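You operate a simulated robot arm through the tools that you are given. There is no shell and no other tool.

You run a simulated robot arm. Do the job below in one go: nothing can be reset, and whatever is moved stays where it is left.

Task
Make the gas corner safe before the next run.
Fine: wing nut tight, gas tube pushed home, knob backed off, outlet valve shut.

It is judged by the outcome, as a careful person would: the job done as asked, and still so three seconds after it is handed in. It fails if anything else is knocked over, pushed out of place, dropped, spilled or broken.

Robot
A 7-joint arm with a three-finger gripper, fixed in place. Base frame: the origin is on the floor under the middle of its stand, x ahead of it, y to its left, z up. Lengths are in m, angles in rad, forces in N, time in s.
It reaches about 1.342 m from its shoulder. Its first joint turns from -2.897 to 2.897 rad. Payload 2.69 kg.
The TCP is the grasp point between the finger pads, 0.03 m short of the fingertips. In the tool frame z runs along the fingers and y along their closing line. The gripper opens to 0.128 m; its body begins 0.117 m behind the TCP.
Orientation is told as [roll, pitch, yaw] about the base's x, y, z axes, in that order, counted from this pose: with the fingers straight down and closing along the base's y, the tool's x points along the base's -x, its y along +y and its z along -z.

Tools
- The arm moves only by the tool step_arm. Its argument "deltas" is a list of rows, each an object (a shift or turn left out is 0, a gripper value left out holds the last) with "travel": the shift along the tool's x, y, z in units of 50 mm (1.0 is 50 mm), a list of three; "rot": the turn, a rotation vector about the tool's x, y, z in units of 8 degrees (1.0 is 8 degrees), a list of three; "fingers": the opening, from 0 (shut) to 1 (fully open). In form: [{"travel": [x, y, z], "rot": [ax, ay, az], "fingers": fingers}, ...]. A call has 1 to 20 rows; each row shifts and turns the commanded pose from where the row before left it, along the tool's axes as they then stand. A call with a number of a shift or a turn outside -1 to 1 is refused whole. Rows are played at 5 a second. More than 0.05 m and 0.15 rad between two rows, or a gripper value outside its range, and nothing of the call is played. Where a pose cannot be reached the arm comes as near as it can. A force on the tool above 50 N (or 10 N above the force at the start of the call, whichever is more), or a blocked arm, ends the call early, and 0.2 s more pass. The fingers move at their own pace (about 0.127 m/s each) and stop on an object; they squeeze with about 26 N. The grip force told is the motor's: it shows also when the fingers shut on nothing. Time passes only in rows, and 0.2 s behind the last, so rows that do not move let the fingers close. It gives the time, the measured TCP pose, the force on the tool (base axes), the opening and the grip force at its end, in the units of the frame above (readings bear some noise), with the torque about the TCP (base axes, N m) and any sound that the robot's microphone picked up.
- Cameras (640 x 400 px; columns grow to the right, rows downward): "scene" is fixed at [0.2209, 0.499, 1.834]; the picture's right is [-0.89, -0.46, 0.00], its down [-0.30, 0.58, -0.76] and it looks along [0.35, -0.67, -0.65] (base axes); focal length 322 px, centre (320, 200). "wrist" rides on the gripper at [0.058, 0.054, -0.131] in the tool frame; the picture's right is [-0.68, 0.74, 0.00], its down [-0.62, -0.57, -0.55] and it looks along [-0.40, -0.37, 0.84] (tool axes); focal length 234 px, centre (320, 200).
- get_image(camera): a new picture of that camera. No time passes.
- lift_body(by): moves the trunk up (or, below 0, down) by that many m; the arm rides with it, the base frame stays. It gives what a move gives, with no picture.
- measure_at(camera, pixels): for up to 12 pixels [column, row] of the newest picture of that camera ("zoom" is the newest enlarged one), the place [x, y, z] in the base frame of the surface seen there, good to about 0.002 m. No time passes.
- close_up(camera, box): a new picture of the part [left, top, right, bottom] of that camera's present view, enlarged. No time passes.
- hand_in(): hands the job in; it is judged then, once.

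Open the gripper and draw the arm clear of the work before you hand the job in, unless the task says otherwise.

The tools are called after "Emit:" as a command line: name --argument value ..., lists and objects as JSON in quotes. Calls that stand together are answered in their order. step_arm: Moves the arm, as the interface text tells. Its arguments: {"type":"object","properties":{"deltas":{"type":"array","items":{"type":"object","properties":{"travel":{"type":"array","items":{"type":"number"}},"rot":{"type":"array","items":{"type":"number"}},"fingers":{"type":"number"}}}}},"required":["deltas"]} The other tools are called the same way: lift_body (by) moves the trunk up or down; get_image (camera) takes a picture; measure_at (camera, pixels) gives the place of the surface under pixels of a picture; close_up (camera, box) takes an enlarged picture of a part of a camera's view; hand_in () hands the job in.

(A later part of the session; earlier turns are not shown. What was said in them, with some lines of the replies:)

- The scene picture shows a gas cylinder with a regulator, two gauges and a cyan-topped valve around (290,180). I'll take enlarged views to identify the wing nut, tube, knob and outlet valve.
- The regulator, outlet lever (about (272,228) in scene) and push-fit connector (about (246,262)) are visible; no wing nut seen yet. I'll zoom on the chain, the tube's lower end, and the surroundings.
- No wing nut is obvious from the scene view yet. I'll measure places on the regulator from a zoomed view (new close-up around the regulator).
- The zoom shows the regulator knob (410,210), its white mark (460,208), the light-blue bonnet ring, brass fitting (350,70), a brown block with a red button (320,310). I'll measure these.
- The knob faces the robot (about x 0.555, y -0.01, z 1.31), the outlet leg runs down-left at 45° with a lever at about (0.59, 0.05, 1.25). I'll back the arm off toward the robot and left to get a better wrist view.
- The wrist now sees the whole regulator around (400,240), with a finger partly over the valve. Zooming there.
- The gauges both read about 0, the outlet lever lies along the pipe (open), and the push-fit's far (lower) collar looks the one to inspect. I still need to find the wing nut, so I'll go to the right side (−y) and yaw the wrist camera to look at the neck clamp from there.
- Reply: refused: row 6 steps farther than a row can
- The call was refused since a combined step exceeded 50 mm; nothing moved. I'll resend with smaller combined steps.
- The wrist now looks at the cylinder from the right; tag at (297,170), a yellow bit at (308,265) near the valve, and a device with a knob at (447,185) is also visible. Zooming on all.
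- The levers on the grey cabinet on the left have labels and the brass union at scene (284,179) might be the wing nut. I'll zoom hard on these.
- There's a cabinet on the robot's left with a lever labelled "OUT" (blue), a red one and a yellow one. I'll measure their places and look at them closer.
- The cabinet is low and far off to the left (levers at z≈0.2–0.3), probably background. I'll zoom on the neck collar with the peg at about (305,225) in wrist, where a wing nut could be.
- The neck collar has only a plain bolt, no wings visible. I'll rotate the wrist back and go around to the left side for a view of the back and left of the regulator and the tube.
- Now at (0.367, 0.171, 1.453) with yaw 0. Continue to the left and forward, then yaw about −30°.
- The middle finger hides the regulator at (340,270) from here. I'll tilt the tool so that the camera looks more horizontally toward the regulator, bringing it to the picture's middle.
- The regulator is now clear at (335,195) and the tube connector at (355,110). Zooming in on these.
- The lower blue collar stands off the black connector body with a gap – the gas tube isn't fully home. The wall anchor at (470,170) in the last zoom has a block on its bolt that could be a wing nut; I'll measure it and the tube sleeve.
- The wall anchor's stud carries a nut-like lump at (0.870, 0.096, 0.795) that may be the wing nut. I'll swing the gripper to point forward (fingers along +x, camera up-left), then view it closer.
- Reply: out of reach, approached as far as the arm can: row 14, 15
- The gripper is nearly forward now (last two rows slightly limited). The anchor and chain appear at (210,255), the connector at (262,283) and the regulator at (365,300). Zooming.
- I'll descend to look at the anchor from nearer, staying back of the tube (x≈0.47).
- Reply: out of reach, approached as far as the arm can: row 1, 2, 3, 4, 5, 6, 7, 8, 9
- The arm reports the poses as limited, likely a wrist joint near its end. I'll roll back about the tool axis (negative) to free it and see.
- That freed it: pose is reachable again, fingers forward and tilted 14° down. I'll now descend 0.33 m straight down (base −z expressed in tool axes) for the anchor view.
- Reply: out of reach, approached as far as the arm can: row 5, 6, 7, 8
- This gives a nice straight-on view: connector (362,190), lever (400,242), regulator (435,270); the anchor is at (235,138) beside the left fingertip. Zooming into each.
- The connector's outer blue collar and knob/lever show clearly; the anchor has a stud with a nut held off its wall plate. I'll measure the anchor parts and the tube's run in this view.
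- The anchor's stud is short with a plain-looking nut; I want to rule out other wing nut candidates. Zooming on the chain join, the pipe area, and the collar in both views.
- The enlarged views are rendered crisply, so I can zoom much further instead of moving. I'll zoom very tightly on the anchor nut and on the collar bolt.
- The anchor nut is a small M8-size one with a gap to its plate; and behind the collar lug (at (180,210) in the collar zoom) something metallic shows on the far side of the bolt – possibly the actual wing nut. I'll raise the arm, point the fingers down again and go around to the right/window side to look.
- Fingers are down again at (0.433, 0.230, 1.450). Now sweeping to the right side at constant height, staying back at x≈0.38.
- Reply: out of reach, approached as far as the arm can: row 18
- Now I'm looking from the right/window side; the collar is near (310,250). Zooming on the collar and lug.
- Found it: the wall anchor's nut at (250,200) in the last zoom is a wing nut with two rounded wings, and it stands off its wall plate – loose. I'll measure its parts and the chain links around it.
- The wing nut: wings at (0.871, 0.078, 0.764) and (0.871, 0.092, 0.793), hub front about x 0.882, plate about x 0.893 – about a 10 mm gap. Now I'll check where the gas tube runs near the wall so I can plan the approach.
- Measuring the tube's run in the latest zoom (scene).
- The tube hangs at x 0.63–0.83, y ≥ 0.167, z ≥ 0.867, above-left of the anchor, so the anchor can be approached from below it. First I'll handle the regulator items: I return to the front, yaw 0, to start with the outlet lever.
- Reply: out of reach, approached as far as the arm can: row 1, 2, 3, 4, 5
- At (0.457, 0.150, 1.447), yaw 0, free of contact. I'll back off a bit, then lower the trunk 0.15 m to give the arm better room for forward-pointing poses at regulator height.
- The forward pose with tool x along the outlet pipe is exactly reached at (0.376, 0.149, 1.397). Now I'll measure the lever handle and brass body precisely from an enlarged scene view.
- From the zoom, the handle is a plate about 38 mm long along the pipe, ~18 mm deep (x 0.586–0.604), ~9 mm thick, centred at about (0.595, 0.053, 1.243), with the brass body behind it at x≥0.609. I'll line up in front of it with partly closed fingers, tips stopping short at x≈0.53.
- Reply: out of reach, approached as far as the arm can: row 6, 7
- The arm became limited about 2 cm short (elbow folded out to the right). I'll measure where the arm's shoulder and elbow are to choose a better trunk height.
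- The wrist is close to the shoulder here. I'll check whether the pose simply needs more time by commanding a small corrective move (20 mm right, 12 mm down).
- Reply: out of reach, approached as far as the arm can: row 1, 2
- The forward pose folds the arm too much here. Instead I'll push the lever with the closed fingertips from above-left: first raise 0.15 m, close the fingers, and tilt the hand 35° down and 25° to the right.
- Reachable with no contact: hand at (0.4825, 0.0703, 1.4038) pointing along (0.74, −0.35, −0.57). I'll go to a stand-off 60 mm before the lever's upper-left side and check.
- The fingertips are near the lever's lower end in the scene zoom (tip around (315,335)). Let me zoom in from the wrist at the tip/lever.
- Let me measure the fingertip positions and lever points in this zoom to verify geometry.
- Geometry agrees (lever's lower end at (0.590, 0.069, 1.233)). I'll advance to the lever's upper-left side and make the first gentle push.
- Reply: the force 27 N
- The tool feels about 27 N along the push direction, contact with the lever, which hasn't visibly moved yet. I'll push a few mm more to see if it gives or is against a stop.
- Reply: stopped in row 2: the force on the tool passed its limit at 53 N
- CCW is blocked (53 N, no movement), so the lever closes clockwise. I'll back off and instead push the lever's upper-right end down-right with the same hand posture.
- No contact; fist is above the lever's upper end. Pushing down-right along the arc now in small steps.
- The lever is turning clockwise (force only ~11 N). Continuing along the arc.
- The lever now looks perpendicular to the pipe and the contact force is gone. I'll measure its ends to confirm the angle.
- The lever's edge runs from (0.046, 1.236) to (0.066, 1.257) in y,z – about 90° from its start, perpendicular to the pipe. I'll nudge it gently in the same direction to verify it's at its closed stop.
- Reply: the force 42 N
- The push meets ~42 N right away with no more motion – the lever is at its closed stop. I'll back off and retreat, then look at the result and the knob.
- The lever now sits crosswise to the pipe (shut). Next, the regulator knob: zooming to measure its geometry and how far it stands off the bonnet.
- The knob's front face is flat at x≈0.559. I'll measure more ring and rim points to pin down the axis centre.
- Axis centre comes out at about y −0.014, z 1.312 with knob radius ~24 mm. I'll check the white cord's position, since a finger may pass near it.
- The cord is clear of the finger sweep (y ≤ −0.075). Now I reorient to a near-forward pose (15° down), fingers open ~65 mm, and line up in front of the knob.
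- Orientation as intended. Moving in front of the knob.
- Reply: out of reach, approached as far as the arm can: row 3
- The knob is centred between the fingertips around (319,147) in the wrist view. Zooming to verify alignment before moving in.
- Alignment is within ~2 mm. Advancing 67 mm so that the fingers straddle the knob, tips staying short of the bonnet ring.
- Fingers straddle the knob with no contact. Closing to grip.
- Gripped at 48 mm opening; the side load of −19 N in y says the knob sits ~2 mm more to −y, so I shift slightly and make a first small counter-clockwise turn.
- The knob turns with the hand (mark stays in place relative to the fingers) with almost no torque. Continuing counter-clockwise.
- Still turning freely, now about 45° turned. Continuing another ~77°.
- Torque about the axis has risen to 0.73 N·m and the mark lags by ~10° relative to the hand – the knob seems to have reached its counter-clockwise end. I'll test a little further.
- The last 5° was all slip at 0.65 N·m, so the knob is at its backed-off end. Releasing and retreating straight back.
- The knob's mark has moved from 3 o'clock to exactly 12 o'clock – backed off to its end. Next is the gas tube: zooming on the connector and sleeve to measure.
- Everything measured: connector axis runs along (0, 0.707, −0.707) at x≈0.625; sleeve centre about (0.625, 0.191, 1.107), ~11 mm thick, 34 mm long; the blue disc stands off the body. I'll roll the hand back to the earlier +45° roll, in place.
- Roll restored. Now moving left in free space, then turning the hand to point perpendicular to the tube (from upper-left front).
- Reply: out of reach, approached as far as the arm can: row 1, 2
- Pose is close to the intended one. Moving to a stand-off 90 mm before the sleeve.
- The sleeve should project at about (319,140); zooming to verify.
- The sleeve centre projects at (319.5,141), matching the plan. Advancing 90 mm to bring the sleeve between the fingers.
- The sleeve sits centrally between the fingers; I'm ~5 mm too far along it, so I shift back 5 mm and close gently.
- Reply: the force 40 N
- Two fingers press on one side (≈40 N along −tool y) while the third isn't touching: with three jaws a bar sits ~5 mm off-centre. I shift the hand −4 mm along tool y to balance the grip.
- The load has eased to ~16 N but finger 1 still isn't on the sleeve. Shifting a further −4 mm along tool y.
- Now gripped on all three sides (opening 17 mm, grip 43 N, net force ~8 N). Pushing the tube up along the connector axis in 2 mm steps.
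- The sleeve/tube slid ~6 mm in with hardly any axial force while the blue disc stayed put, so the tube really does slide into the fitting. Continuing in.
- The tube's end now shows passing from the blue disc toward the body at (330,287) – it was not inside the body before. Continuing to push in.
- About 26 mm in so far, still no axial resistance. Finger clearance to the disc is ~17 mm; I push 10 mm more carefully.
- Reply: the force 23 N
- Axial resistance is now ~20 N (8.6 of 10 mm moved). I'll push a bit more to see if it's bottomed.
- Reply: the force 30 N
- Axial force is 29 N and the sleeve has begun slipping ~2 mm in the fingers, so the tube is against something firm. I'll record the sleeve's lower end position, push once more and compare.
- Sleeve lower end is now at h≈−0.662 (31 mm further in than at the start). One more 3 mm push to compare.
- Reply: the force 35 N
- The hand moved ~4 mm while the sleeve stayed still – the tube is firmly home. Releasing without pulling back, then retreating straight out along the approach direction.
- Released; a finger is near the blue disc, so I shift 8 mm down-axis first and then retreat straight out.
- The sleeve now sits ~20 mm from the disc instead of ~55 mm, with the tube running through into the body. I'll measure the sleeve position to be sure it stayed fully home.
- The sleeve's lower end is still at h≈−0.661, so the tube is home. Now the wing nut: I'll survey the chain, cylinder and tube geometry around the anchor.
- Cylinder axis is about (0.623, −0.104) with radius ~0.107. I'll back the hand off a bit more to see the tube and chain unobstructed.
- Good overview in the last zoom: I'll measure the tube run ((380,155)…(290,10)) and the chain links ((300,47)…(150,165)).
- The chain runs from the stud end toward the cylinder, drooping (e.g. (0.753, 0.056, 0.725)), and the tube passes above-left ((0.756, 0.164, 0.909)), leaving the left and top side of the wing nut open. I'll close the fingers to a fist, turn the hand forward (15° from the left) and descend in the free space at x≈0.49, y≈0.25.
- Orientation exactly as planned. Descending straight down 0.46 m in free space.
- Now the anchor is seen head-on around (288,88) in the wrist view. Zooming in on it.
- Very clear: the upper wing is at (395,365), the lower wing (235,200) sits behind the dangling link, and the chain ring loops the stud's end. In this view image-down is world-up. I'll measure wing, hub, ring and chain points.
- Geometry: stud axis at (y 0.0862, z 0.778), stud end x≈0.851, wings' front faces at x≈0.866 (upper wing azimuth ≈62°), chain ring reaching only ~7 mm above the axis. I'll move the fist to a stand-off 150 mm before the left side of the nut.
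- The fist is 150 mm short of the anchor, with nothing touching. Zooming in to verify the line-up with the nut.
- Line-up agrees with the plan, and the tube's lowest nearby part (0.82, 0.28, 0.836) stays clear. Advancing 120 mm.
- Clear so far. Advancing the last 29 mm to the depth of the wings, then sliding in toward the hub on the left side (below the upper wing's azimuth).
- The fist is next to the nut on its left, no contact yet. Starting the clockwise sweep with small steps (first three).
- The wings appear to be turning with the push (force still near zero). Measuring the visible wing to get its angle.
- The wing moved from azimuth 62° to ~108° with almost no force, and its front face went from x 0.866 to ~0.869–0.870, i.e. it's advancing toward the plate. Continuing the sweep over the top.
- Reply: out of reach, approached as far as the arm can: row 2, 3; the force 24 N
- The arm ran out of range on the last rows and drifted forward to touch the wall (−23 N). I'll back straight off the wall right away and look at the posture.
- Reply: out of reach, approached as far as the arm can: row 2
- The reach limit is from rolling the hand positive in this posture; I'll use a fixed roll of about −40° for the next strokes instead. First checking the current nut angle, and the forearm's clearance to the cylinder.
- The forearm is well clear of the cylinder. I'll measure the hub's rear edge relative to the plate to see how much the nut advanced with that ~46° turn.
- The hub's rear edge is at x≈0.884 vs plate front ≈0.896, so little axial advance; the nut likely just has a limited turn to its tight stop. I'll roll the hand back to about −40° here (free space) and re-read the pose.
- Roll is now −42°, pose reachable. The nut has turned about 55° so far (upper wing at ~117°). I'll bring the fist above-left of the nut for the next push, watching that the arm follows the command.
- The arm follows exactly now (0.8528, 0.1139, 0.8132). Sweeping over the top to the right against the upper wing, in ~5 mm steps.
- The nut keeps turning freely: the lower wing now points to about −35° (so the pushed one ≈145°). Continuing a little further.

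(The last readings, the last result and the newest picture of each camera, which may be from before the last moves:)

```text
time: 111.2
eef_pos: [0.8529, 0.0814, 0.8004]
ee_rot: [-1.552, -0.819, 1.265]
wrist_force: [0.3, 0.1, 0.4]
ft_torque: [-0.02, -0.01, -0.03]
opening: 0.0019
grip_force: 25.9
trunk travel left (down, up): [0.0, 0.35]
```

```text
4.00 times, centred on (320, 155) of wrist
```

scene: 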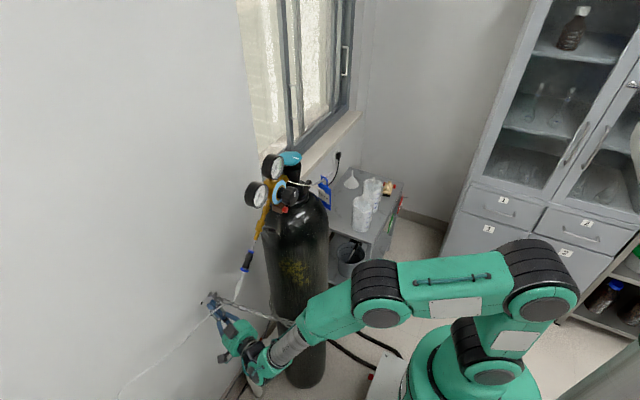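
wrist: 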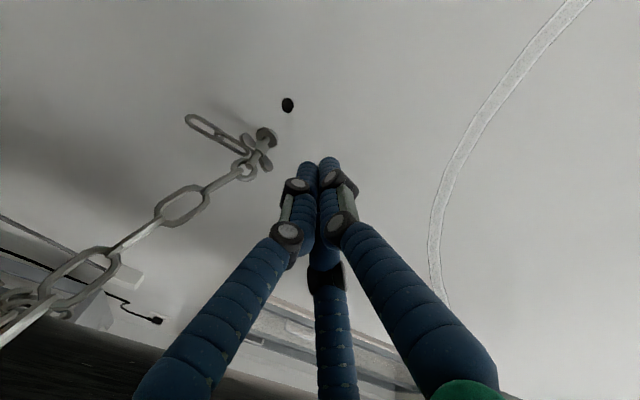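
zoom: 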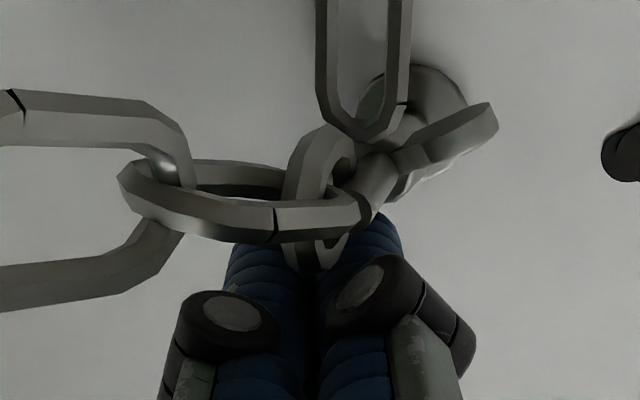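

The left wing now points to about −22°, so the pushed one is near 158°. I'll withdraw the fist up-left and back, and roll to −8° for the next stroke, which starts from below-left.

Emit:
step_arm --deltas '[{"travel": [-0.122, 0.044, -0.035]}, {"travel": [-0.122, 0.044, -0.035]}, {"travel": [0, 0, -0.7]}, {"travel": [0, 0, -0.7]}, {"rot": [0, 0, 1]}, {"rot": [0, 0, 1]}, {"rot": [0, 0, 1]}, {"rot": [0, 0, 1]}, {"travel": [0, 0, 0]}]'

Emit:
close_up --camera "scene" --box '[200, 284, 232, 306]'

Emit:
measure_at --camera "zoom" --pixels '[[240, 240], [255, 255], [280, 215], [265, 205], [310, 200], [300, 215], [330, 230], [250, 275]]'

Emit:
close_up --camera "wrist" --box '[235, 105, 335, 185]'

```text
time: 113.2
eef_pos: [0.7856, 0.1142, 0.807]
ee_rot: [-1.501, -1.379, 1.211]
wrist_force: [-0.4, -0.2, 0.0]
ft_torque: [-0.03, 0.0, -0.02]
opening: 0.002
grip_force: 25.5
trunk travel left (down, up): [0.0, 0.35]
```

```text
16.00 times, centred on (216, 295) of scene
```

zoom: 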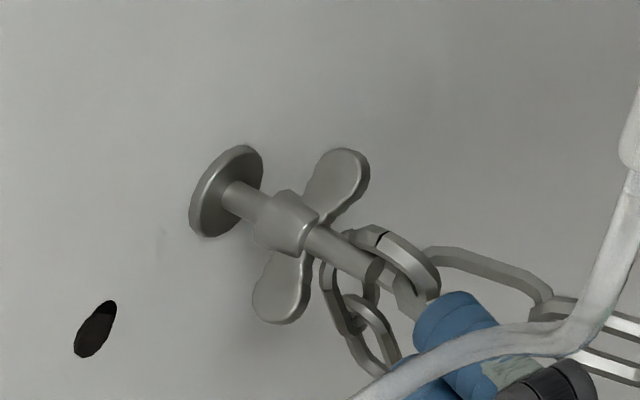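

```text
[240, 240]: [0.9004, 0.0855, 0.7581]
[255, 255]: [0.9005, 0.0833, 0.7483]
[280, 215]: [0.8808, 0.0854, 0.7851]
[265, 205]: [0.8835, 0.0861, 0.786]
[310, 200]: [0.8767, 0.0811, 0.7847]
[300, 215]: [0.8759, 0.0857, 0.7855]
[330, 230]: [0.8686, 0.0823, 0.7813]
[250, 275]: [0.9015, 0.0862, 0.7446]
```

```text
5.00 times, centred on (285, 145) of wrist
```

zoom: 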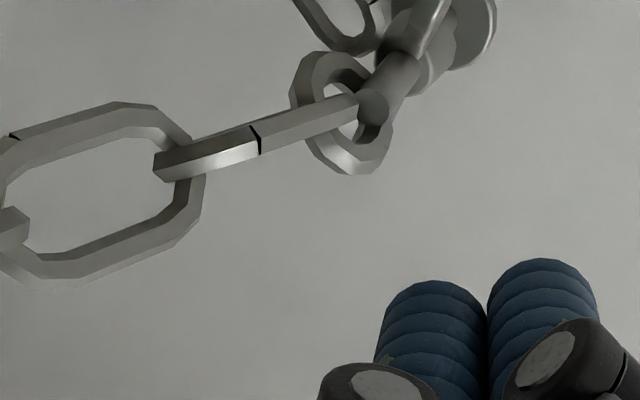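

The scene zoom clearly shows both wings now, at (340,180) and (283,290). Measuring them and the hub's rear edge.

Emit:
close_up --camera "scene" --box '[200, 284, 232, 306]'

Emit:
measure_at --camera "zoom" --pixels '[[345, 170], [335, 185], [325, 200], [280, 295], [290, 280], [300, 262], [270, 310], [258, 222], [250, 212], [240, 205], [232, 198], [275, 222]]'

```text
16.00 times, centred on (216, 295) of scene
```

zoom: 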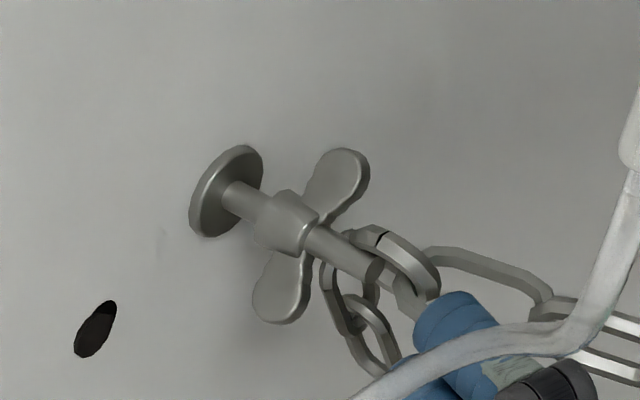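

```text
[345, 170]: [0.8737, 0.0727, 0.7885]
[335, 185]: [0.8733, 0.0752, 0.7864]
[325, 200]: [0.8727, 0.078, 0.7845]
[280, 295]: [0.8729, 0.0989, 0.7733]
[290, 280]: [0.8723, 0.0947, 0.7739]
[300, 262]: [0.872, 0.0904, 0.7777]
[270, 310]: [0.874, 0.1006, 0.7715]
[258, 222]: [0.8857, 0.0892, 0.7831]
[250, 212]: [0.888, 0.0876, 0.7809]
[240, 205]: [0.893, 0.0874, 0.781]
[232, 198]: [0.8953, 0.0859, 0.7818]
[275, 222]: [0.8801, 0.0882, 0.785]
```

The wings are now at about 153°/−25° – the nut has turned ~91° with no resistance so far. I'll position the fist below-left of the left wing for the next stroke.

Emit:
step_arm --deltas '[{"travel": [0.526, 0.27, -0.041]}, {"travel": [0.526, 0.27, -0.041]}, {"travel": [-0.045, 0.1875, 0.642]}, {"travel": [-0.045, 0.1875, 0.642]}, {"travel": [0, 0, 0]}]'

Emit:
close_up --camera "wrist" --box '[255, 105, 385, 205]'

Emit:
close_up --camera "scene" --box '[200, 284, 240, 312]'

```text
time: 114.4
eef_pos: [0.8541, 0.1316, 0.7499]
ee_rot: [-1.502, -1.378, 1.211]
wrist_force: [0.0, 0.0, -0.3]
ft_torque: [-0.01, 0.03, -0.01]
opening: 0.002
grip_force: 25.2
trunk travel left (down, up): [0.0, 0.35]
```

```text
4.00 times, centred on (320, 155) of wrist
```

zoom: 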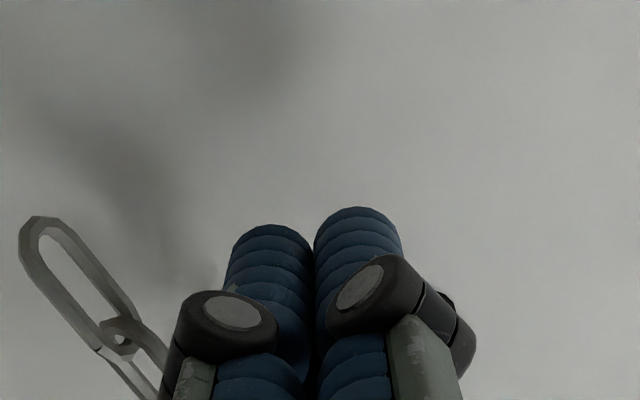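

```text
14.29 times, centred on (220, 298) of scene
```

zoom: 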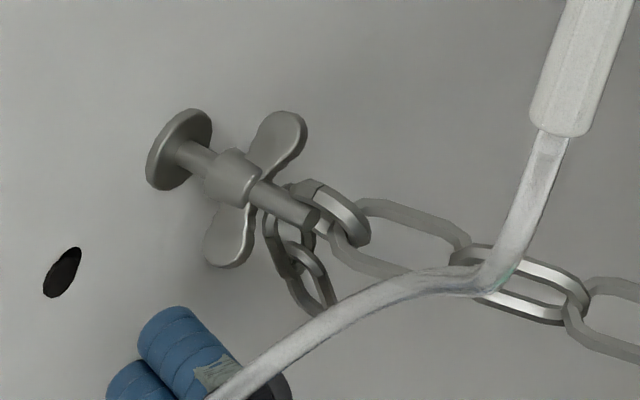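

In position below-left of the wing ((240,250) in the scene zoom), no contact. Moving in and pushing the left wing upward.

Emit:
step_arm --deltas '[{"travel": [-0.002, -0.205, 0.06]}, {"travel": [-0.002, -0.205, 0.06]}, {"travel": [-0.139, 0.036, -0.02]}, {"travel": [-0.135, 0.017, -0.014]}, {"travel": [-0.13, -0.023, -0.002]}, {"travel": [0, 0, 0]}]'

Emit:
close_up --camera "scene" --box '[200, 284, 240, 312]'

Emit:
close_up --camera "wrist" --box '[235, 105, 365, 205]'

```text
time: 115.1
eef_pos: [0.8501, 0.1145, 0.748]
ee_rot: [-1.441, -1.367, 1.162]
wrist_force: [-4.7, 10.4, -8.9]
ft_torque: [-0.01, 0.17, 0.18]
opening: 0.0018
grip_force: 25.7
trunk travel left (down, up): [0.0, 0.35]
stopped in row 3: the force on the tool passed its limit at 54 N (the readings are from after the stop); the commanded pose is now the measured one
```

```text
14.29 times, centred on (220, 298) of scene
```

zoom: 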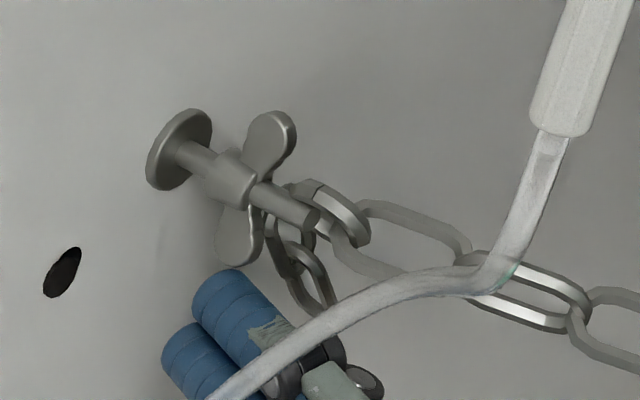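

```text
4.00 times, centred on (300, 155) of wrist
```

zoom: 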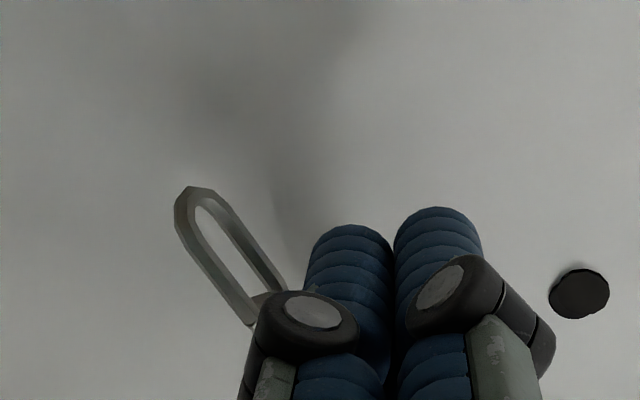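

The fist hit something rigid (54 N – likely the dangling link, which doesn't give) and nudged the wing back a bit. Backing off to the left and re-measuring.

Emit:
step_arm --deltas '[{"travel": [-0.045, 0.235, -0.072]}, {"travel": [-0.045, 0.235, -0.072]}, {"travel": [0, 0, 0]}]'

Emit:
close_up --camera "scene" --box '[200, 284, 232, 306]'

Emit:
measure_at --camera "zoom" --pixels '[[330, 155], [322, 175], [315, 195], [275, 295], [285, 275], [295, 258], [345, 310], [370, 330], [350, 270], [262, 222], [395, 360], [380, 320]]'

```text
time: 115.9
eef_pos: [0.8504, 0.1388, 0.7507]
ee_rot: [-1.455, -1.373, 1.175]
wrist_force: [-0.4, -0.2, 0.4]
ft_torque: [0.01, 0.0, 0.01]
opening: 0.0025
grip_force: 25.8
trunk travel left (down, up): [0.0, 0.35]
```

```text
16.00 times, centred on (216, 295) of scene
```

zoom: 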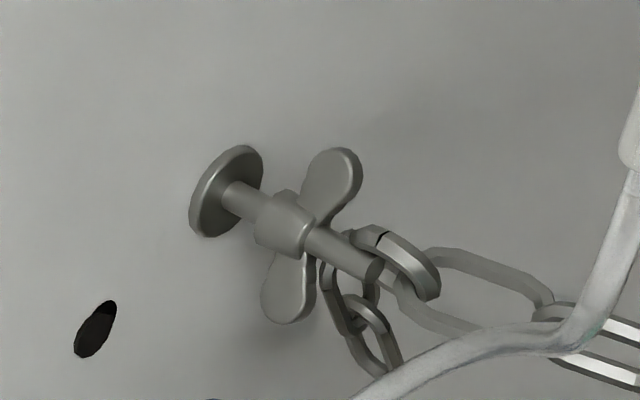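

```text
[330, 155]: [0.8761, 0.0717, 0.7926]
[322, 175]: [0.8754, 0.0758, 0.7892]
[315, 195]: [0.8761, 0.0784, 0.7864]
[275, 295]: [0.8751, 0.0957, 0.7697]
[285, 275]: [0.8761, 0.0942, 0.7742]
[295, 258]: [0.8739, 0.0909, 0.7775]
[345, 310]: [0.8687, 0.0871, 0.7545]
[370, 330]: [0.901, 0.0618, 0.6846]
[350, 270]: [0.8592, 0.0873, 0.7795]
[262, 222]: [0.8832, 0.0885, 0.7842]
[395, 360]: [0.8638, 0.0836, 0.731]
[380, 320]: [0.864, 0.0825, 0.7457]
```

The nut is at ≈136° after the nudge. The dangling link is rigid and hangs at y≈0.085, x≈0.864, so I'll first turn the nut further from above, with a hand tilt coming slightly from above so the fist clears the chain ring. Backing out, moving up and reorienting.

Emit:
step_arm --deltas '[{"travel": [0, 0, -0.6]}, {"travel": [0, 0, -0.6]}, {"travel": [-0.535, -0.4, 0.07]}, {"travel": [-0.535, -0.4, 0.07]}, {"rot": [-0.243, 0.0703, -0.822]}, {"rot": [-0.243, 0.0703, -0.822]}, {"rot": [-0.243, 0.0703, -0.822]}, {"rot": [-0.243, 0.0703, -0.822]}, {"rot": [-0.243, 0.0703, -0.822]}, {"rot": [-0.243, 0.0703, -0.822]}, {"travel": [0, 0, 0]}]'

Emit:
get_image --camera "scene"

Emit:
close_up --camera "wrist" --box '[225, 85, 365, 195]'

```text
time: 118.3
eef_pos: [0.7928, 0.127, 0.8111]
ee_rot: [-1.346, -0.682, 1.286]
wrist_force: [-0.7, 0.3, -0.3]
ft_torque: [-0.03, 0.0, 0.02]
opening: 0.0022
grip_force: 26.0
trunk travel left (down, up): [0.0, 0.35]
```

```text
taken
```

scene: 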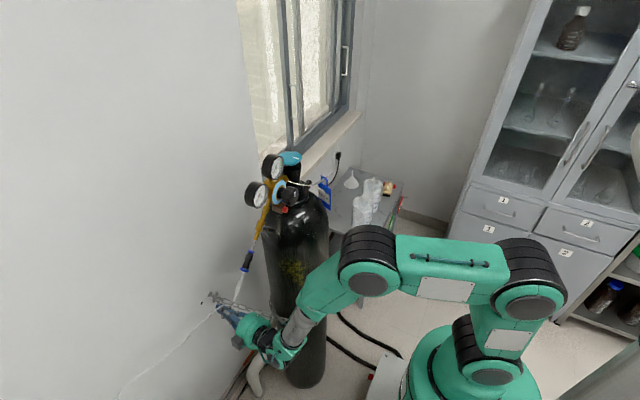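

```text
3.64 times, centred on (295, 140) of wrist
```

zoom: 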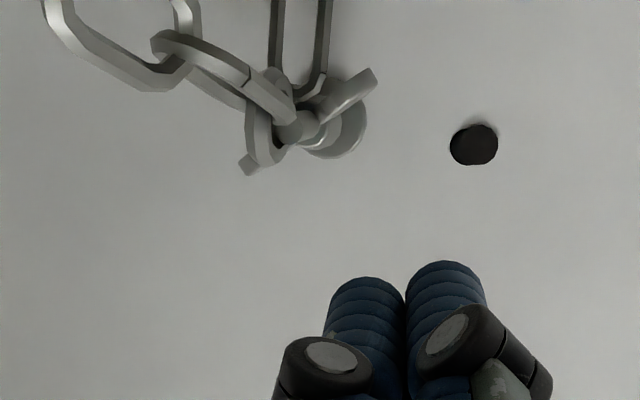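

Pose reached as commanded. Moving in over the top of the nut.

Emit:
step_arm --deltas '[{"travel": [0.069, -0.242, 0.612]}, {"travel": [0.069, -0.242, 0.612]}, {"travel": [0.106, -0.028, 0.022]}, {"travel": [0.106, -0.028, 0.022]}, {"travel": [0.082, -0.026, 0.017]}, {"travel": [0.082, -0.026, 0.017]}, {"travel": [0, 0, 0]}]'

Emit:
close_up --camera "wrist" --box '[245, 85, 385, 195]'

Emit:
close_up --camera "scene" --box '[196, 276, 236, 304]'

```text
time: 119.9
eef_pos: [0.8525, 0.0799, 0.808]
ee_rot: [-1.346, -0.682, 1.285]
wrist_force: [0.2, 0.4, 0.6]
ft_torque: [0.05, 0.0, 0.03]
opening: 0.002
grip_force: 26.8
trunk travel left (down, up): [0.0, 0.35]
```

```text
3.64 times, centred on (315, 140) of wrist
```

zoom: 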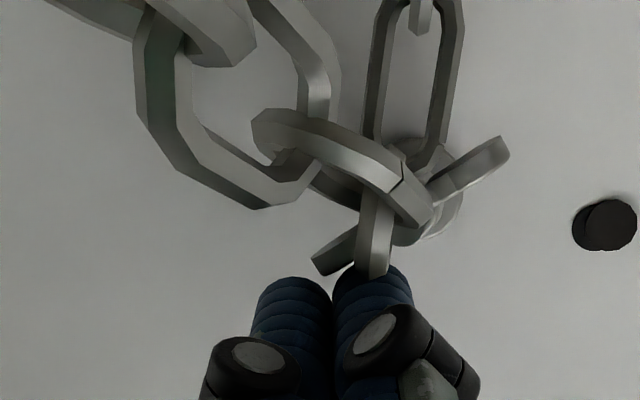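

```text
14.29 times, centred on (216, 290) of scene
```

zoom: 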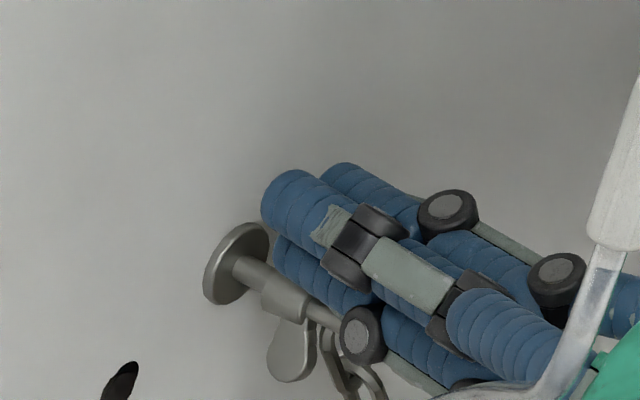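

The fist is just above the right-pointing wing ((335,255) in the wrist zoom). Continuing the push down the right side in small steps.

Emit:
step_arm --deltas '[{"travel": [0.108, 0.0, 0.028]}, {"travel": [0.1, 0.01, 0.024]}, {"travel": [0.08, 0.02, 0.02]}, {"travel": [0, 0, 0]}]'

Emit:
close_up --camera "wrist" --box '[245, 85, 385, 195]'

Emit:
close_up --camera "scene" --box '[196, 276, 236, 304]'

```text
time: 120.9
eef_pos: [0.8522, 0.068, 0.7961]
ee_rot: [-1.345, -0.685, 1.286]
wrist_force: [1.4, 0.3, 1.0]
ft_torque: [0.02, -0.05, 0.0]
opening: 0.0021
grip_force: 25.1
trunk travel left (down, up): [0.0, 0.35]
```

```text
3.64 times, centred on (315, 140) of wrist
```

zoom: 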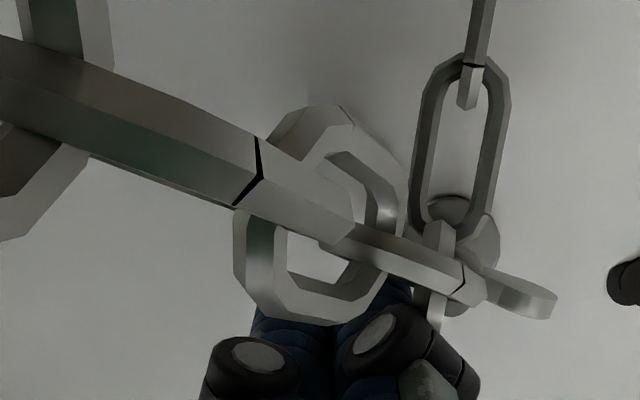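

```text
14.29 times, centred on (216, 290) of scene
```

zoom: 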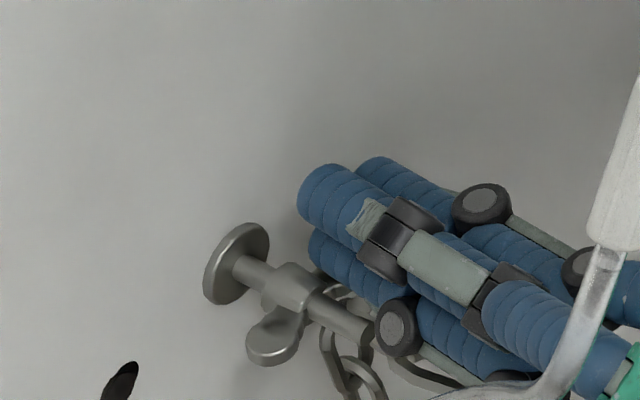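

Excellent – the left wing has come up to about +5…10°, so the nut has now turned roughly 125° in total. Withdrawing up and back, then measuring.

Emit:
step_arm --deltas '[{"travel": [-0.163, -0.093, -0.04]}, {"travel": [-0.163, -0.093, -0.04]}, {"travel": [-0.1, 0.1, -0.6]}, {"travel": [-0.1, 0.1, -0.6]}, {"travel": [0, 0, 0]}]'

Emit:
close_up --camera "scene" --box '[200, 284, 232, 306]'

Emit:
measure_at --camera "zoom" --pixels '[[265, 275], [275, 265], [290, 250], [255, 285], [285, 215], [262, 222], [240, 205], [310, 240]]'

Emit:
close_up --camera "wrist" --box '[245, 65, 385, 195]'

```text
time: 122.1
eef_pos: [0.7949, 0.0984, 0.8222]
ee_rot: [-1.346, -0.683, 1.286]
wrist_force: [0.5, -0.8, 0.0]
ft_torque: [-0.01, 0.02, -0.02]
opening: 0.0024
grip_force: 26.1
trunk travel left (down, up): [0.0, 0.35]
```

```text
16.00 times, centred on (216, 295) of scene
```

zoom: 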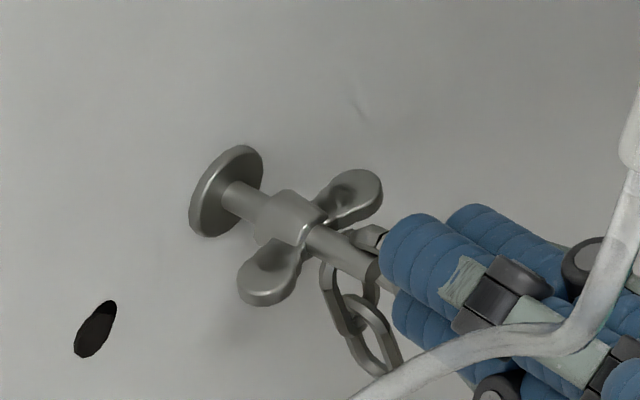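

```text
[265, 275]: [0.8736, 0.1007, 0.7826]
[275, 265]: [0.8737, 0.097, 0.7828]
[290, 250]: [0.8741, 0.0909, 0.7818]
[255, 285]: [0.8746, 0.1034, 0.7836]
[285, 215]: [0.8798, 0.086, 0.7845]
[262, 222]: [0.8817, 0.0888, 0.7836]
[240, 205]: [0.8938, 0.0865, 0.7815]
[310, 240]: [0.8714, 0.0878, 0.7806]
```

```text
3.08 times, centred on (315, 130) of wrist
```

zoom: 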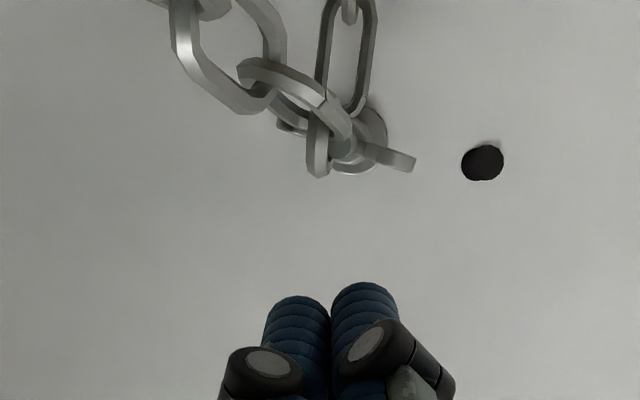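

Left wing confirmed at ≈8° (nut turned ~126° so far). I'll set up a hand pose (12° from left, 8° from above, roll −25°) that allows one full half-turn sweep, and go to the start point below-left.

Emit:
step_arm --deltas '[{"rot": [0.137, 0.0257, 0.8007]}, {"rot": [0.137, 0.0257, 0.8007]}, {"rot": [0.137, 0.0257, 0.8007]}, {"rot": [0.137, 0.0257, 0.8007]}, {"travel": [0.507, 0.593, 0.03]}, {"travel": [0.507, 0.593, 0.03]}, {"travel": [-0.121, 0.075, 0.556]}, {"travel": [-0.121, 0.075, 0.556]}, {"travel": [0, 0, 0]}]'

Emit:
close_up --camera "scene" --box '[200, 284, 240, 312]'

Emit:
close_up --camera "wrist" --box '[245, 85, 385, 205]'

```text
time: 124.1
eef_pos: [0.8539, 0.1301, 0.7522]
ee_rot: [-1.252, -1.113, 1.07]
wrist_force: [1.2, -0.5, 0.0]
ft_torque: [-0.03, 0.0, 0.03]
opening: 0.0022
grip_force: 25.7
trunk travel left (down, up): [0.0, 0.35]
```

```text
14.29 times, centred on (220, 298) of scene
```

zoom: 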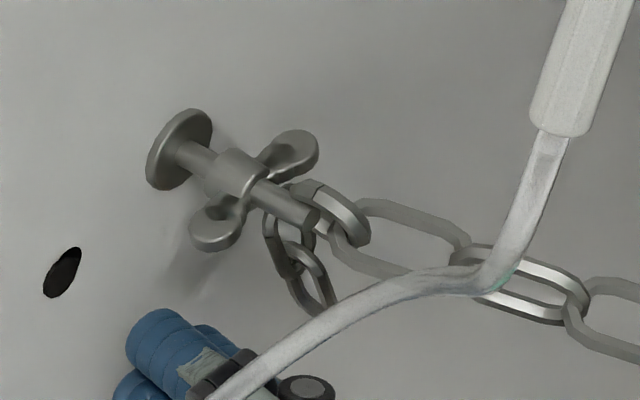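

```text
3.33 times, centred on (315, 145) of wrist
```

zoom: 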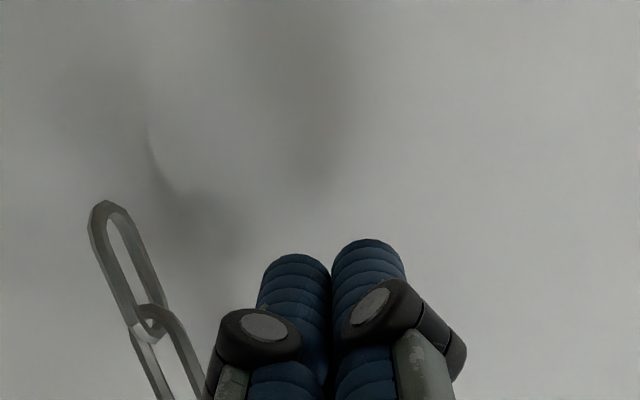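

In place below-left. Executing the first part of the sweep (coming up under the left wing).

Emit:
step_arm --deltas '[{"travel": [0.026, -0.16, 0.027]}, {"travel": [0.026, -0.16, 0.027]}, {"travel": [-0.108, -0.1, -0.006]}, {"travel": [-0.138, -0.04, -0.023]}, {"travel": [-0.13, -0.05, -0.022]}, {"travel": [-0.141, -0.023, -0.028]}, {"travel": [0, 0, 0]}]'

Emit:
close_up --camera "scene" --box '[200, 284, 240, 312]'

Emit:
close_up --camera "wrist" --box '[245, 85, 385, 205]'

```text
time: 125.4
eef_pos: [0.8469, 0.1119, 0.7649]
ee_rot: [-1.213, -1.1, 1.041]
wrist_force: [-5.8, 1.8, -11.2]
ft_torque: [0.11, 0.34, 0.0]
opening: 0.0024
grip_force: 26.1
trunk travel left (down, up): [0.0, 0.35]
stopped in row 6: the force on the tool passed its limit at 55 N (the readings are from after the stop); the commanded pose is now the measured one
```

```text
14.29 times, centred on (220, 298) of scene
```

zoom: 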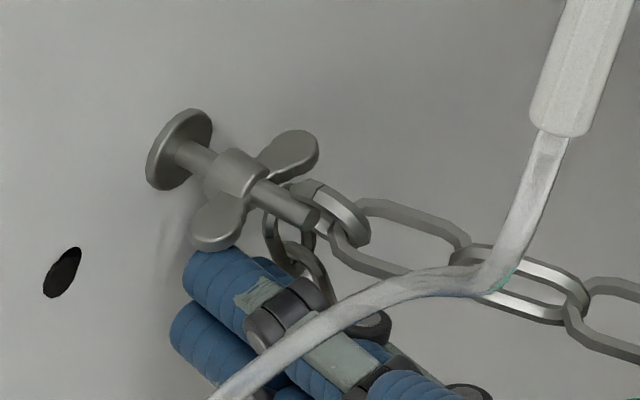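

```text
3.33 times, centred on (315, 145) of wrist
```

zoom: 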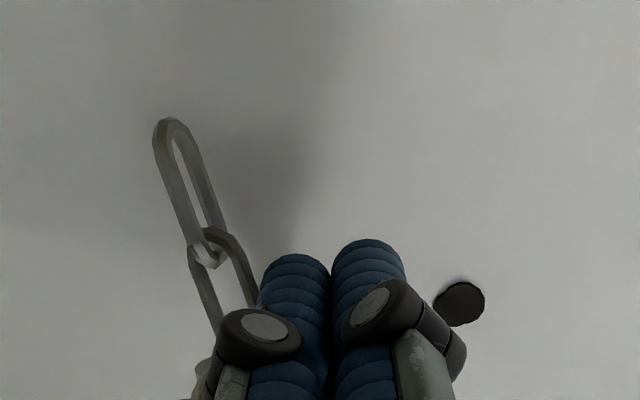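

Blocked at 55 N pushing up under the left wing – before this the nut turned with almost no force, so it may be at its tight stop. I'll ease off a little and measure the wing angle and check that no knuckle is wedged on the dangling link.

Emit:
close_up --camera "scene" --box '[200, 284, 232, 306]'

Emit:
measure_at --camera "zoom" --pixels '[[275, 260], [285, 250], [265, 272], [355, 180], [340, 190], [285, 215], [262, 222], [240, 205], [360, 185], [300, 300], [340, 300], [355, 320]]'

```text
16.00 times, centred on (216, 295) of scene
```

zoom: 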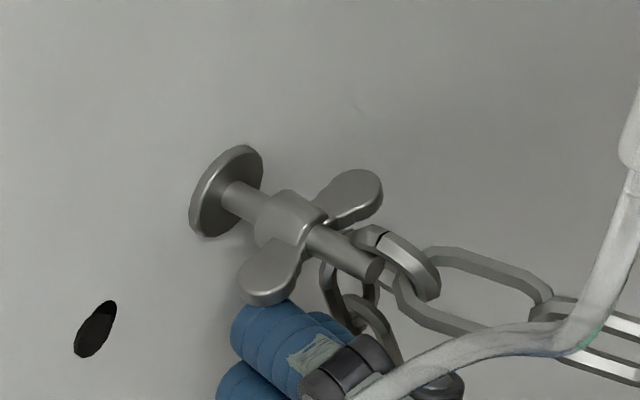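

```text
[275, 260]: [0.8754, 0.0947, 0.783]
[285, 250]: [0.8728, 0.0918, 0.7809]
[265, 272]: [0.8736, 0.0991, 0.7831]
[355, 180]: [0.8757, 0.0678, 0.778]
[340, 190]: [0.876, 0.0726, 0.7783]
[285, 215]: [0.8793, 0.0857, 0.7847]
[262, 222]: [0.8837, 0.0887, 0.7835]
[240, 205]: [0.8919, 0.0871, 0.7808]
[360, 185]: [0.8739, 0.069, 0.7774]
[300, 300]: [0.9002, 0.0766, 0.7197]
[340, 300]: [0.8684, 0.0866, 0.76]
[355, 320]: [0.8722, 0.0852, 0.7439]
```

The wing angle is unchanged (~9°) under that push. To identify what blocks, I make a tiny 2 mm upward nudge and read the force direction.

Emit:
step_arm --deltas '[{"travel": [-0.018, -0.0084, -0.003]}, {"travel": [-0.018, -0.0084, -0.003]}, {"travel": [0, 0, 0]}]'

Emit:
close_up --camera "wrist" --box '[265, 105, 335, 175]'

```text
time: 126.2
eef_pos: [0.8476, 0.1116, 0.7659]
ee_rot: [-1.211, -1.097, 1.036]
wrist_force: [-12.7, 3.8, -30.6]
ft_torque: [0.17, 0.41, 0.23]
opening: 0.002
grip_force: 25.9
trunk travel left (down, up): [0.0, 0.35]
```

```text
5.71 times, centred on (300, 140) of wrist
```

zoom: 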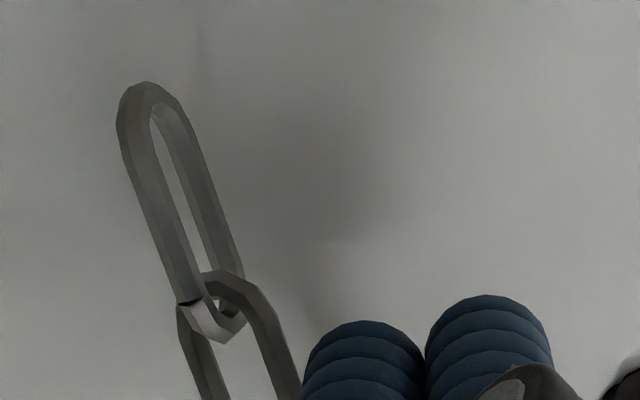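

The force is downward on the fingertip with the contact point right at the wing (≈16–19 mm from the axis), and the nut doesn't move under up to 55 N (~1 N·m), whereas before it turned freely: it is tight at its stop. I'll ease down-left off the wing and back straight out.

Emit:
step_arm --deltas '[{"travel": [0.05, 0.06, -0.01]}, {"travel": [0.06, 0.25, -0.03]}, {"travel": [0, 0, -0.5]}, {"travel": [0, 0, -0.8]}, {"travel": [0, 0, -0.9]}, {"travel": [0, 0, -0.9]}, {"travel": [0, 0, 0]}]'

Emit:
close_up --camera "scene" --box '[190, 270, 270, 330]'

Emit:
get_image --camera "wrist"

```text
time: 127.8
eef_pos: [0.6971, 0.1572, 0.7826]
ee_rot: [-1.224, -1.104, 1.047]
wrist_force: [-0.2, -0.5, -0.7]
ft_torque: [-0.02, 0.0, 0.02]
opening: 0.002
grip_force: 26.0
trunk travel left (down, up): [0.0, 0.35]
```

```text
6.67 times, centred on (230, 300) of scene
```

zoom: 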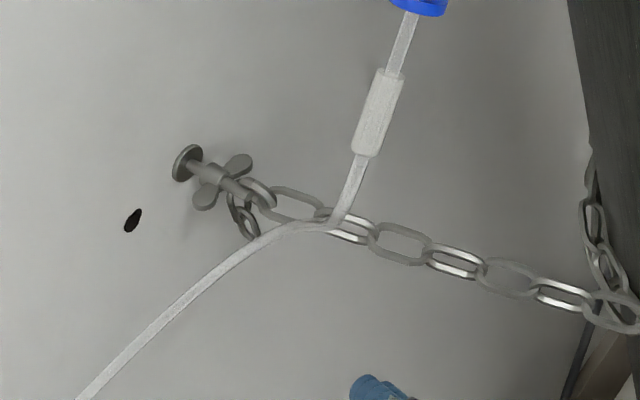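

```text
taken
```

wrist: 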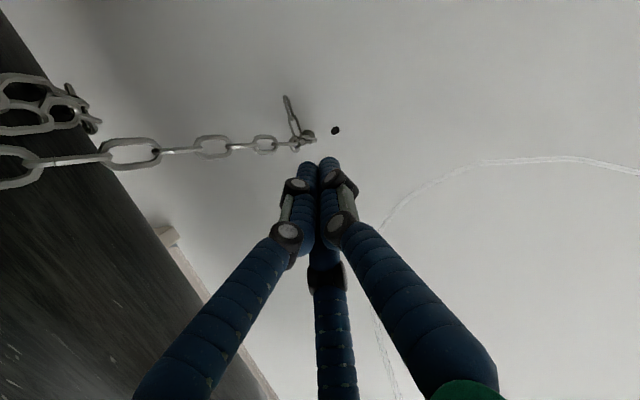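

Out and clear. Zooming once more on the nut from the wrist (head-on) and scene to confirm its final angle.

Emit:
close_up --camera "wrist" --box '[275, 110, 345, 165]'

Emit:
close_up --camera "scene" --box '[200, 284, 232, 306]'

Emit:
measure_at --camera "zoom" --pixels '[[255, 283], [265, 272], [275, 262], [355, 180], [345, 190], [370, 185], [250, 290], [262, 222]]'

```text
7.27 times, centred on (310, 138) of wrist
```

zoom: 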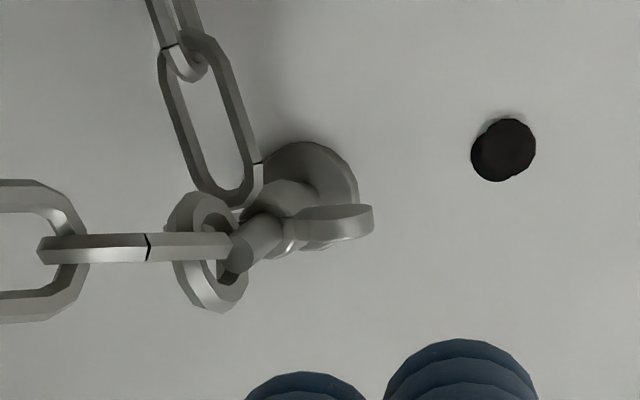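

```text
16.00 times, centred on (216, 295) of scene
```

zoom: 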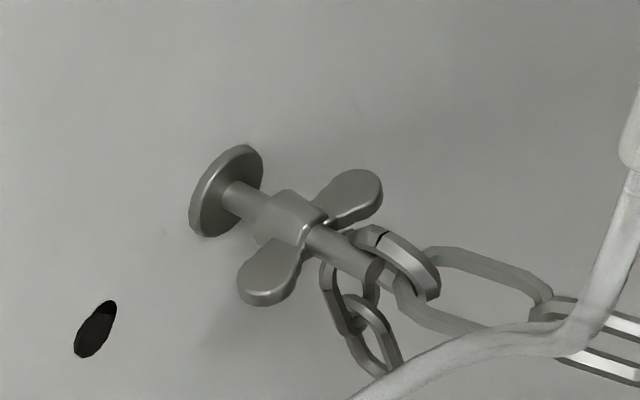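

```text
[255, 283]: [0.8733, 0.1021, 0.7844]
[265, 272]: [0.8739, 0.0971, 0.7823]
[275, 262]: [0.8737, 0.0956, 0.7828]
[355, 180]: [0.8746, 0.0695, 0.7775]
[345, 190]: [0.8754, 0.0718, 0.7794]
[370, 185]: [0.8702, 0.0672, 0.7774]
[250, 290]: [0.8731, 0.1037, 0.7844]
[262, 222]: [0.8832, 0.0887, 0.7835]
```

The wings read ≈10–11° – unchanged by the withdrawal. Now retreating further back and then straight up, clear of tube and regulator.

Emit:
step_arm --deltas '[{"travel": [0, 0, -0.95]}, {"travel": [0, 0, -0.95]}, {"travel": [0, 0, -0.95]}, {"travel": [0, 0, -0.95]}, {"travel": [-0.8, 0.3, -0.2]}, {"travel": [-0.88, -0.41, -0.136]}, {"travel": [-0.88, -0.41, -0.136]}, {"travel": [-0.88, -0.41, -0.136]}, {"travel": [-0.88, -0.41, -0.136]}, {"travel": [-0.88, -0.41, -0.136]}, {"travel": [-0.88, -0.41, -0.136]}, {"travel": [-0.88, -0.41, -0.136]}, {"travel": [-0.88, -0.41, -0.136]}, {"travel": [-0.88, -0.41, -0.136]}, {"travel": [0, 0, 0]}]'

Emit:
get_image --camera "scene"

```text
time: 131.0
eef_pos: [0.5208, 0.2289, 1.2848]
ee_rot: [-1.223, -1.102, 1.048]
wrist_force: [-0.1, 0.9, 0.5]
ft_torque: [0.01, 0.04, 0.03]
opening: 0.0021
grip_force: 26.0
trunk travel left (down, up): [0.0, 0.35]
```

```text
taken
```

scene: 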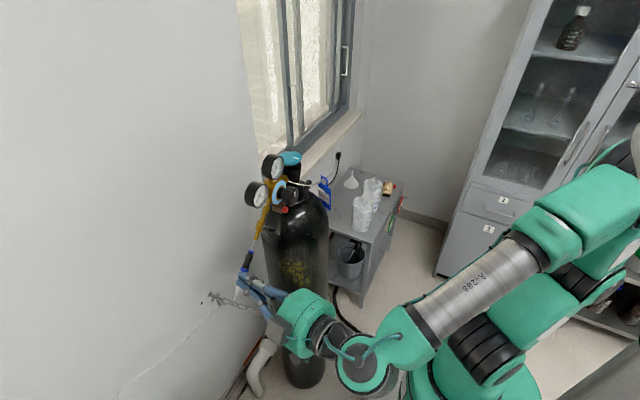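

Back at (0.521, 0.229, 1.285) with no contact. Drawing back another ~13 cm, opening the gripper, then inspecting the work.

Emit:
step_arm --deltas '[{"travel": [0, 0.3, -0.9]}, {"travel": [0, 0.3, -0.9]}, {"travel": [0, 0, -0.7]}, {"fingers": 1}, {"fingers": 1}, {"fingers": 1}]'

Emit:
get_image --camera "scene"

Emit:
close_up --camera "scene" --box '[236, 150, 336, 250]'

Emit:
close_up --camera "scene" --box '[196, 235, 276, 315]'

```text
time: 132.4
eef_pos: [0.4043, 0.2814, 1.2897]
ee_rot: [-1.222, -1.103, 1.046]
wrist_force: [-0.3, 0.4, 0.7]
ft_torque: [-0.01, -0.01, 0.03]
opening: 0.1279
grip_force: 0.0
trunk travel left (down, up): [0.0, 0.35]
```

```text
taken
```

scene: 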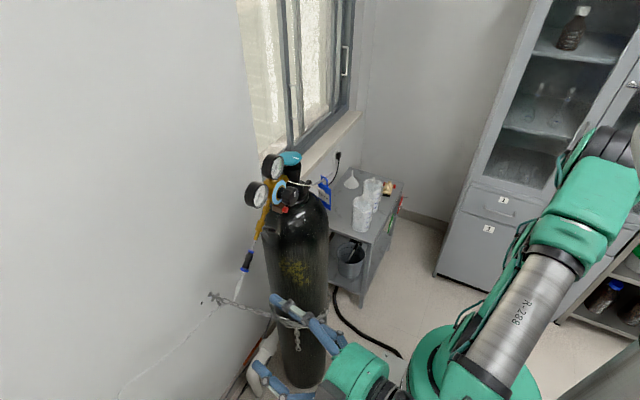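

```text
4.00 times, centred on (286, 200) of scene
```

zoom: 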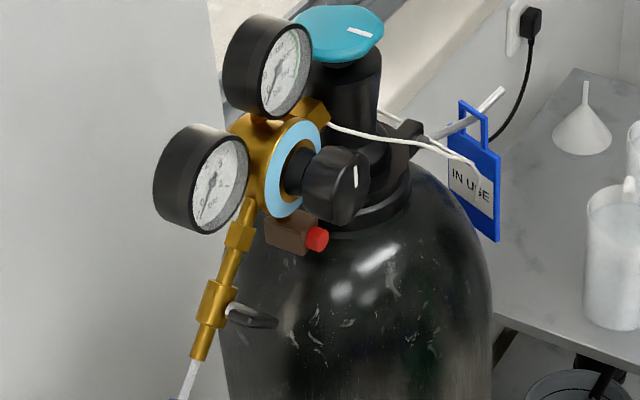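

```text
5.00 times, centred on (236, 275) of scene
```

zoom: 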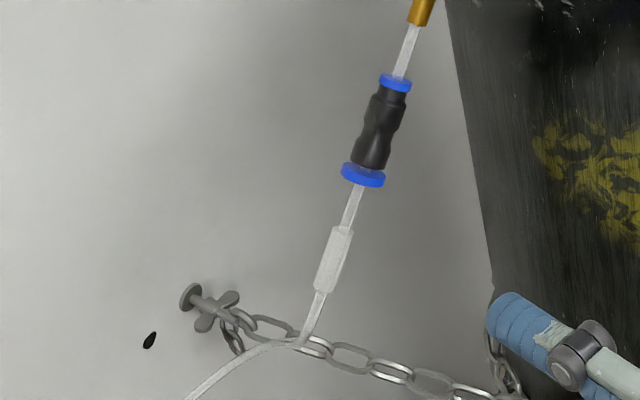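

Final check of the pictures: lever crosswise to the pipe, knob mark at 12 o'clock, tube sleeve close up under the fitting, wing nut turned to its stop; bench, tags and cylinder undisturbed. One last overall look at the bench and chain before handing in.

Emit:
close_up --camera "scene" --box '[290, 140, 420, 290]'

Emit:
close_up --camera "scene" --box '[228, 256, 260, 292]'

Emit:
step_arm --deltas '[{"travel": [-0.4, 0.2, -0.5], "fingers": 1}, {"travel": [0, 0, 0]}, {"travel": [0, 0, 0]}]'

```text
2.67 times, centred on (355, 215) of scene
```

zoom: 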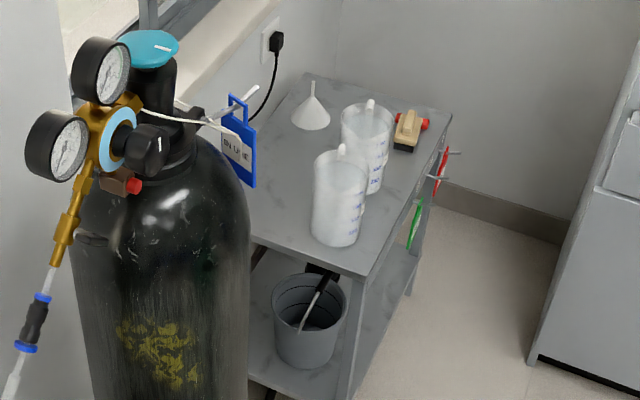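

```text
11.11 times, centred on (244, 274) of scene
```

zoom: 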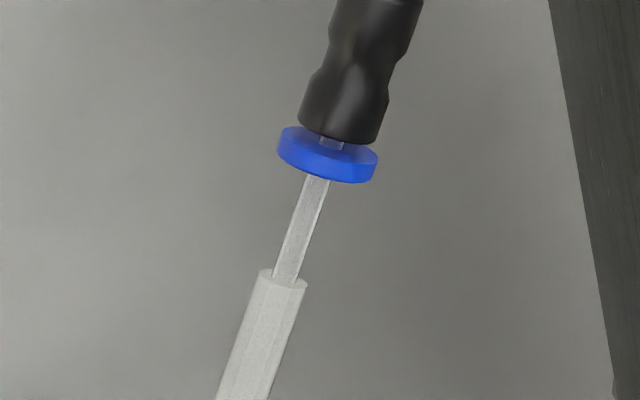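

```text
time: 133.2
eef_pos: [0.3869, 0.3032, 1.3072]
ee_rot: [-1.224, -1.104, 1.046]
wrist_force: [0.0, -0.2, -0.1]
ft_torque: [-0.01, 0.03, -0.03]
opening: 0.1283
grip_force: 0.0
trunk travel left (down, up): [0.0, 0.35]
```

Everything is in order: the tube passes through into the fitting and has stayed put, nothing else has moved, the gripper is open and the arm is clear. Handing in.

Emit:
hand_in

```text
The job is handed in.
```

I worked all four points on your list and handed the job in. The arm is clear with the gripper open.

| Item | How it was left | How I know |
|---|---|---|
| Wing nut (on the wall anchor for the chain) | Turned about 128° clockwise | It turned freely, then stopped and held against a 55 N push. |
| Gas tube | Pushed about 30 mm further into its fitting | It slid freely, then stopped dead at about 30 N, where my grip began to slip. I felt and heard no click. |
| Regulator knob | Turned 90° counter-clockwise to its end stop | The mark moved from 3 o'clock to 12 o'clock. |
| Outlet valve | Lever turned 90°, now across the pipe | A further push met about 42 N with no movement. |

- **Wing nut gap:** there is still about a 10 mm gap between the wing nut and its wall plate. The nut barely moved along the stud as it turned, so I judged it tight by the stop, not by the gap closing.
- **Bumps along the way:** the closed fingers touched the wall once at about 23 N. They also pressed hard on or near the wing nut and the hanging chain link once, at about 54 N, which turned the nut back about 17° before I finished it. The final pictures show nothing knocked over or out of place.

The regulator gauges read about zero when I looked. I did not touch the blue cylinder valve or the "IN USE" tag, as neither was on your list.
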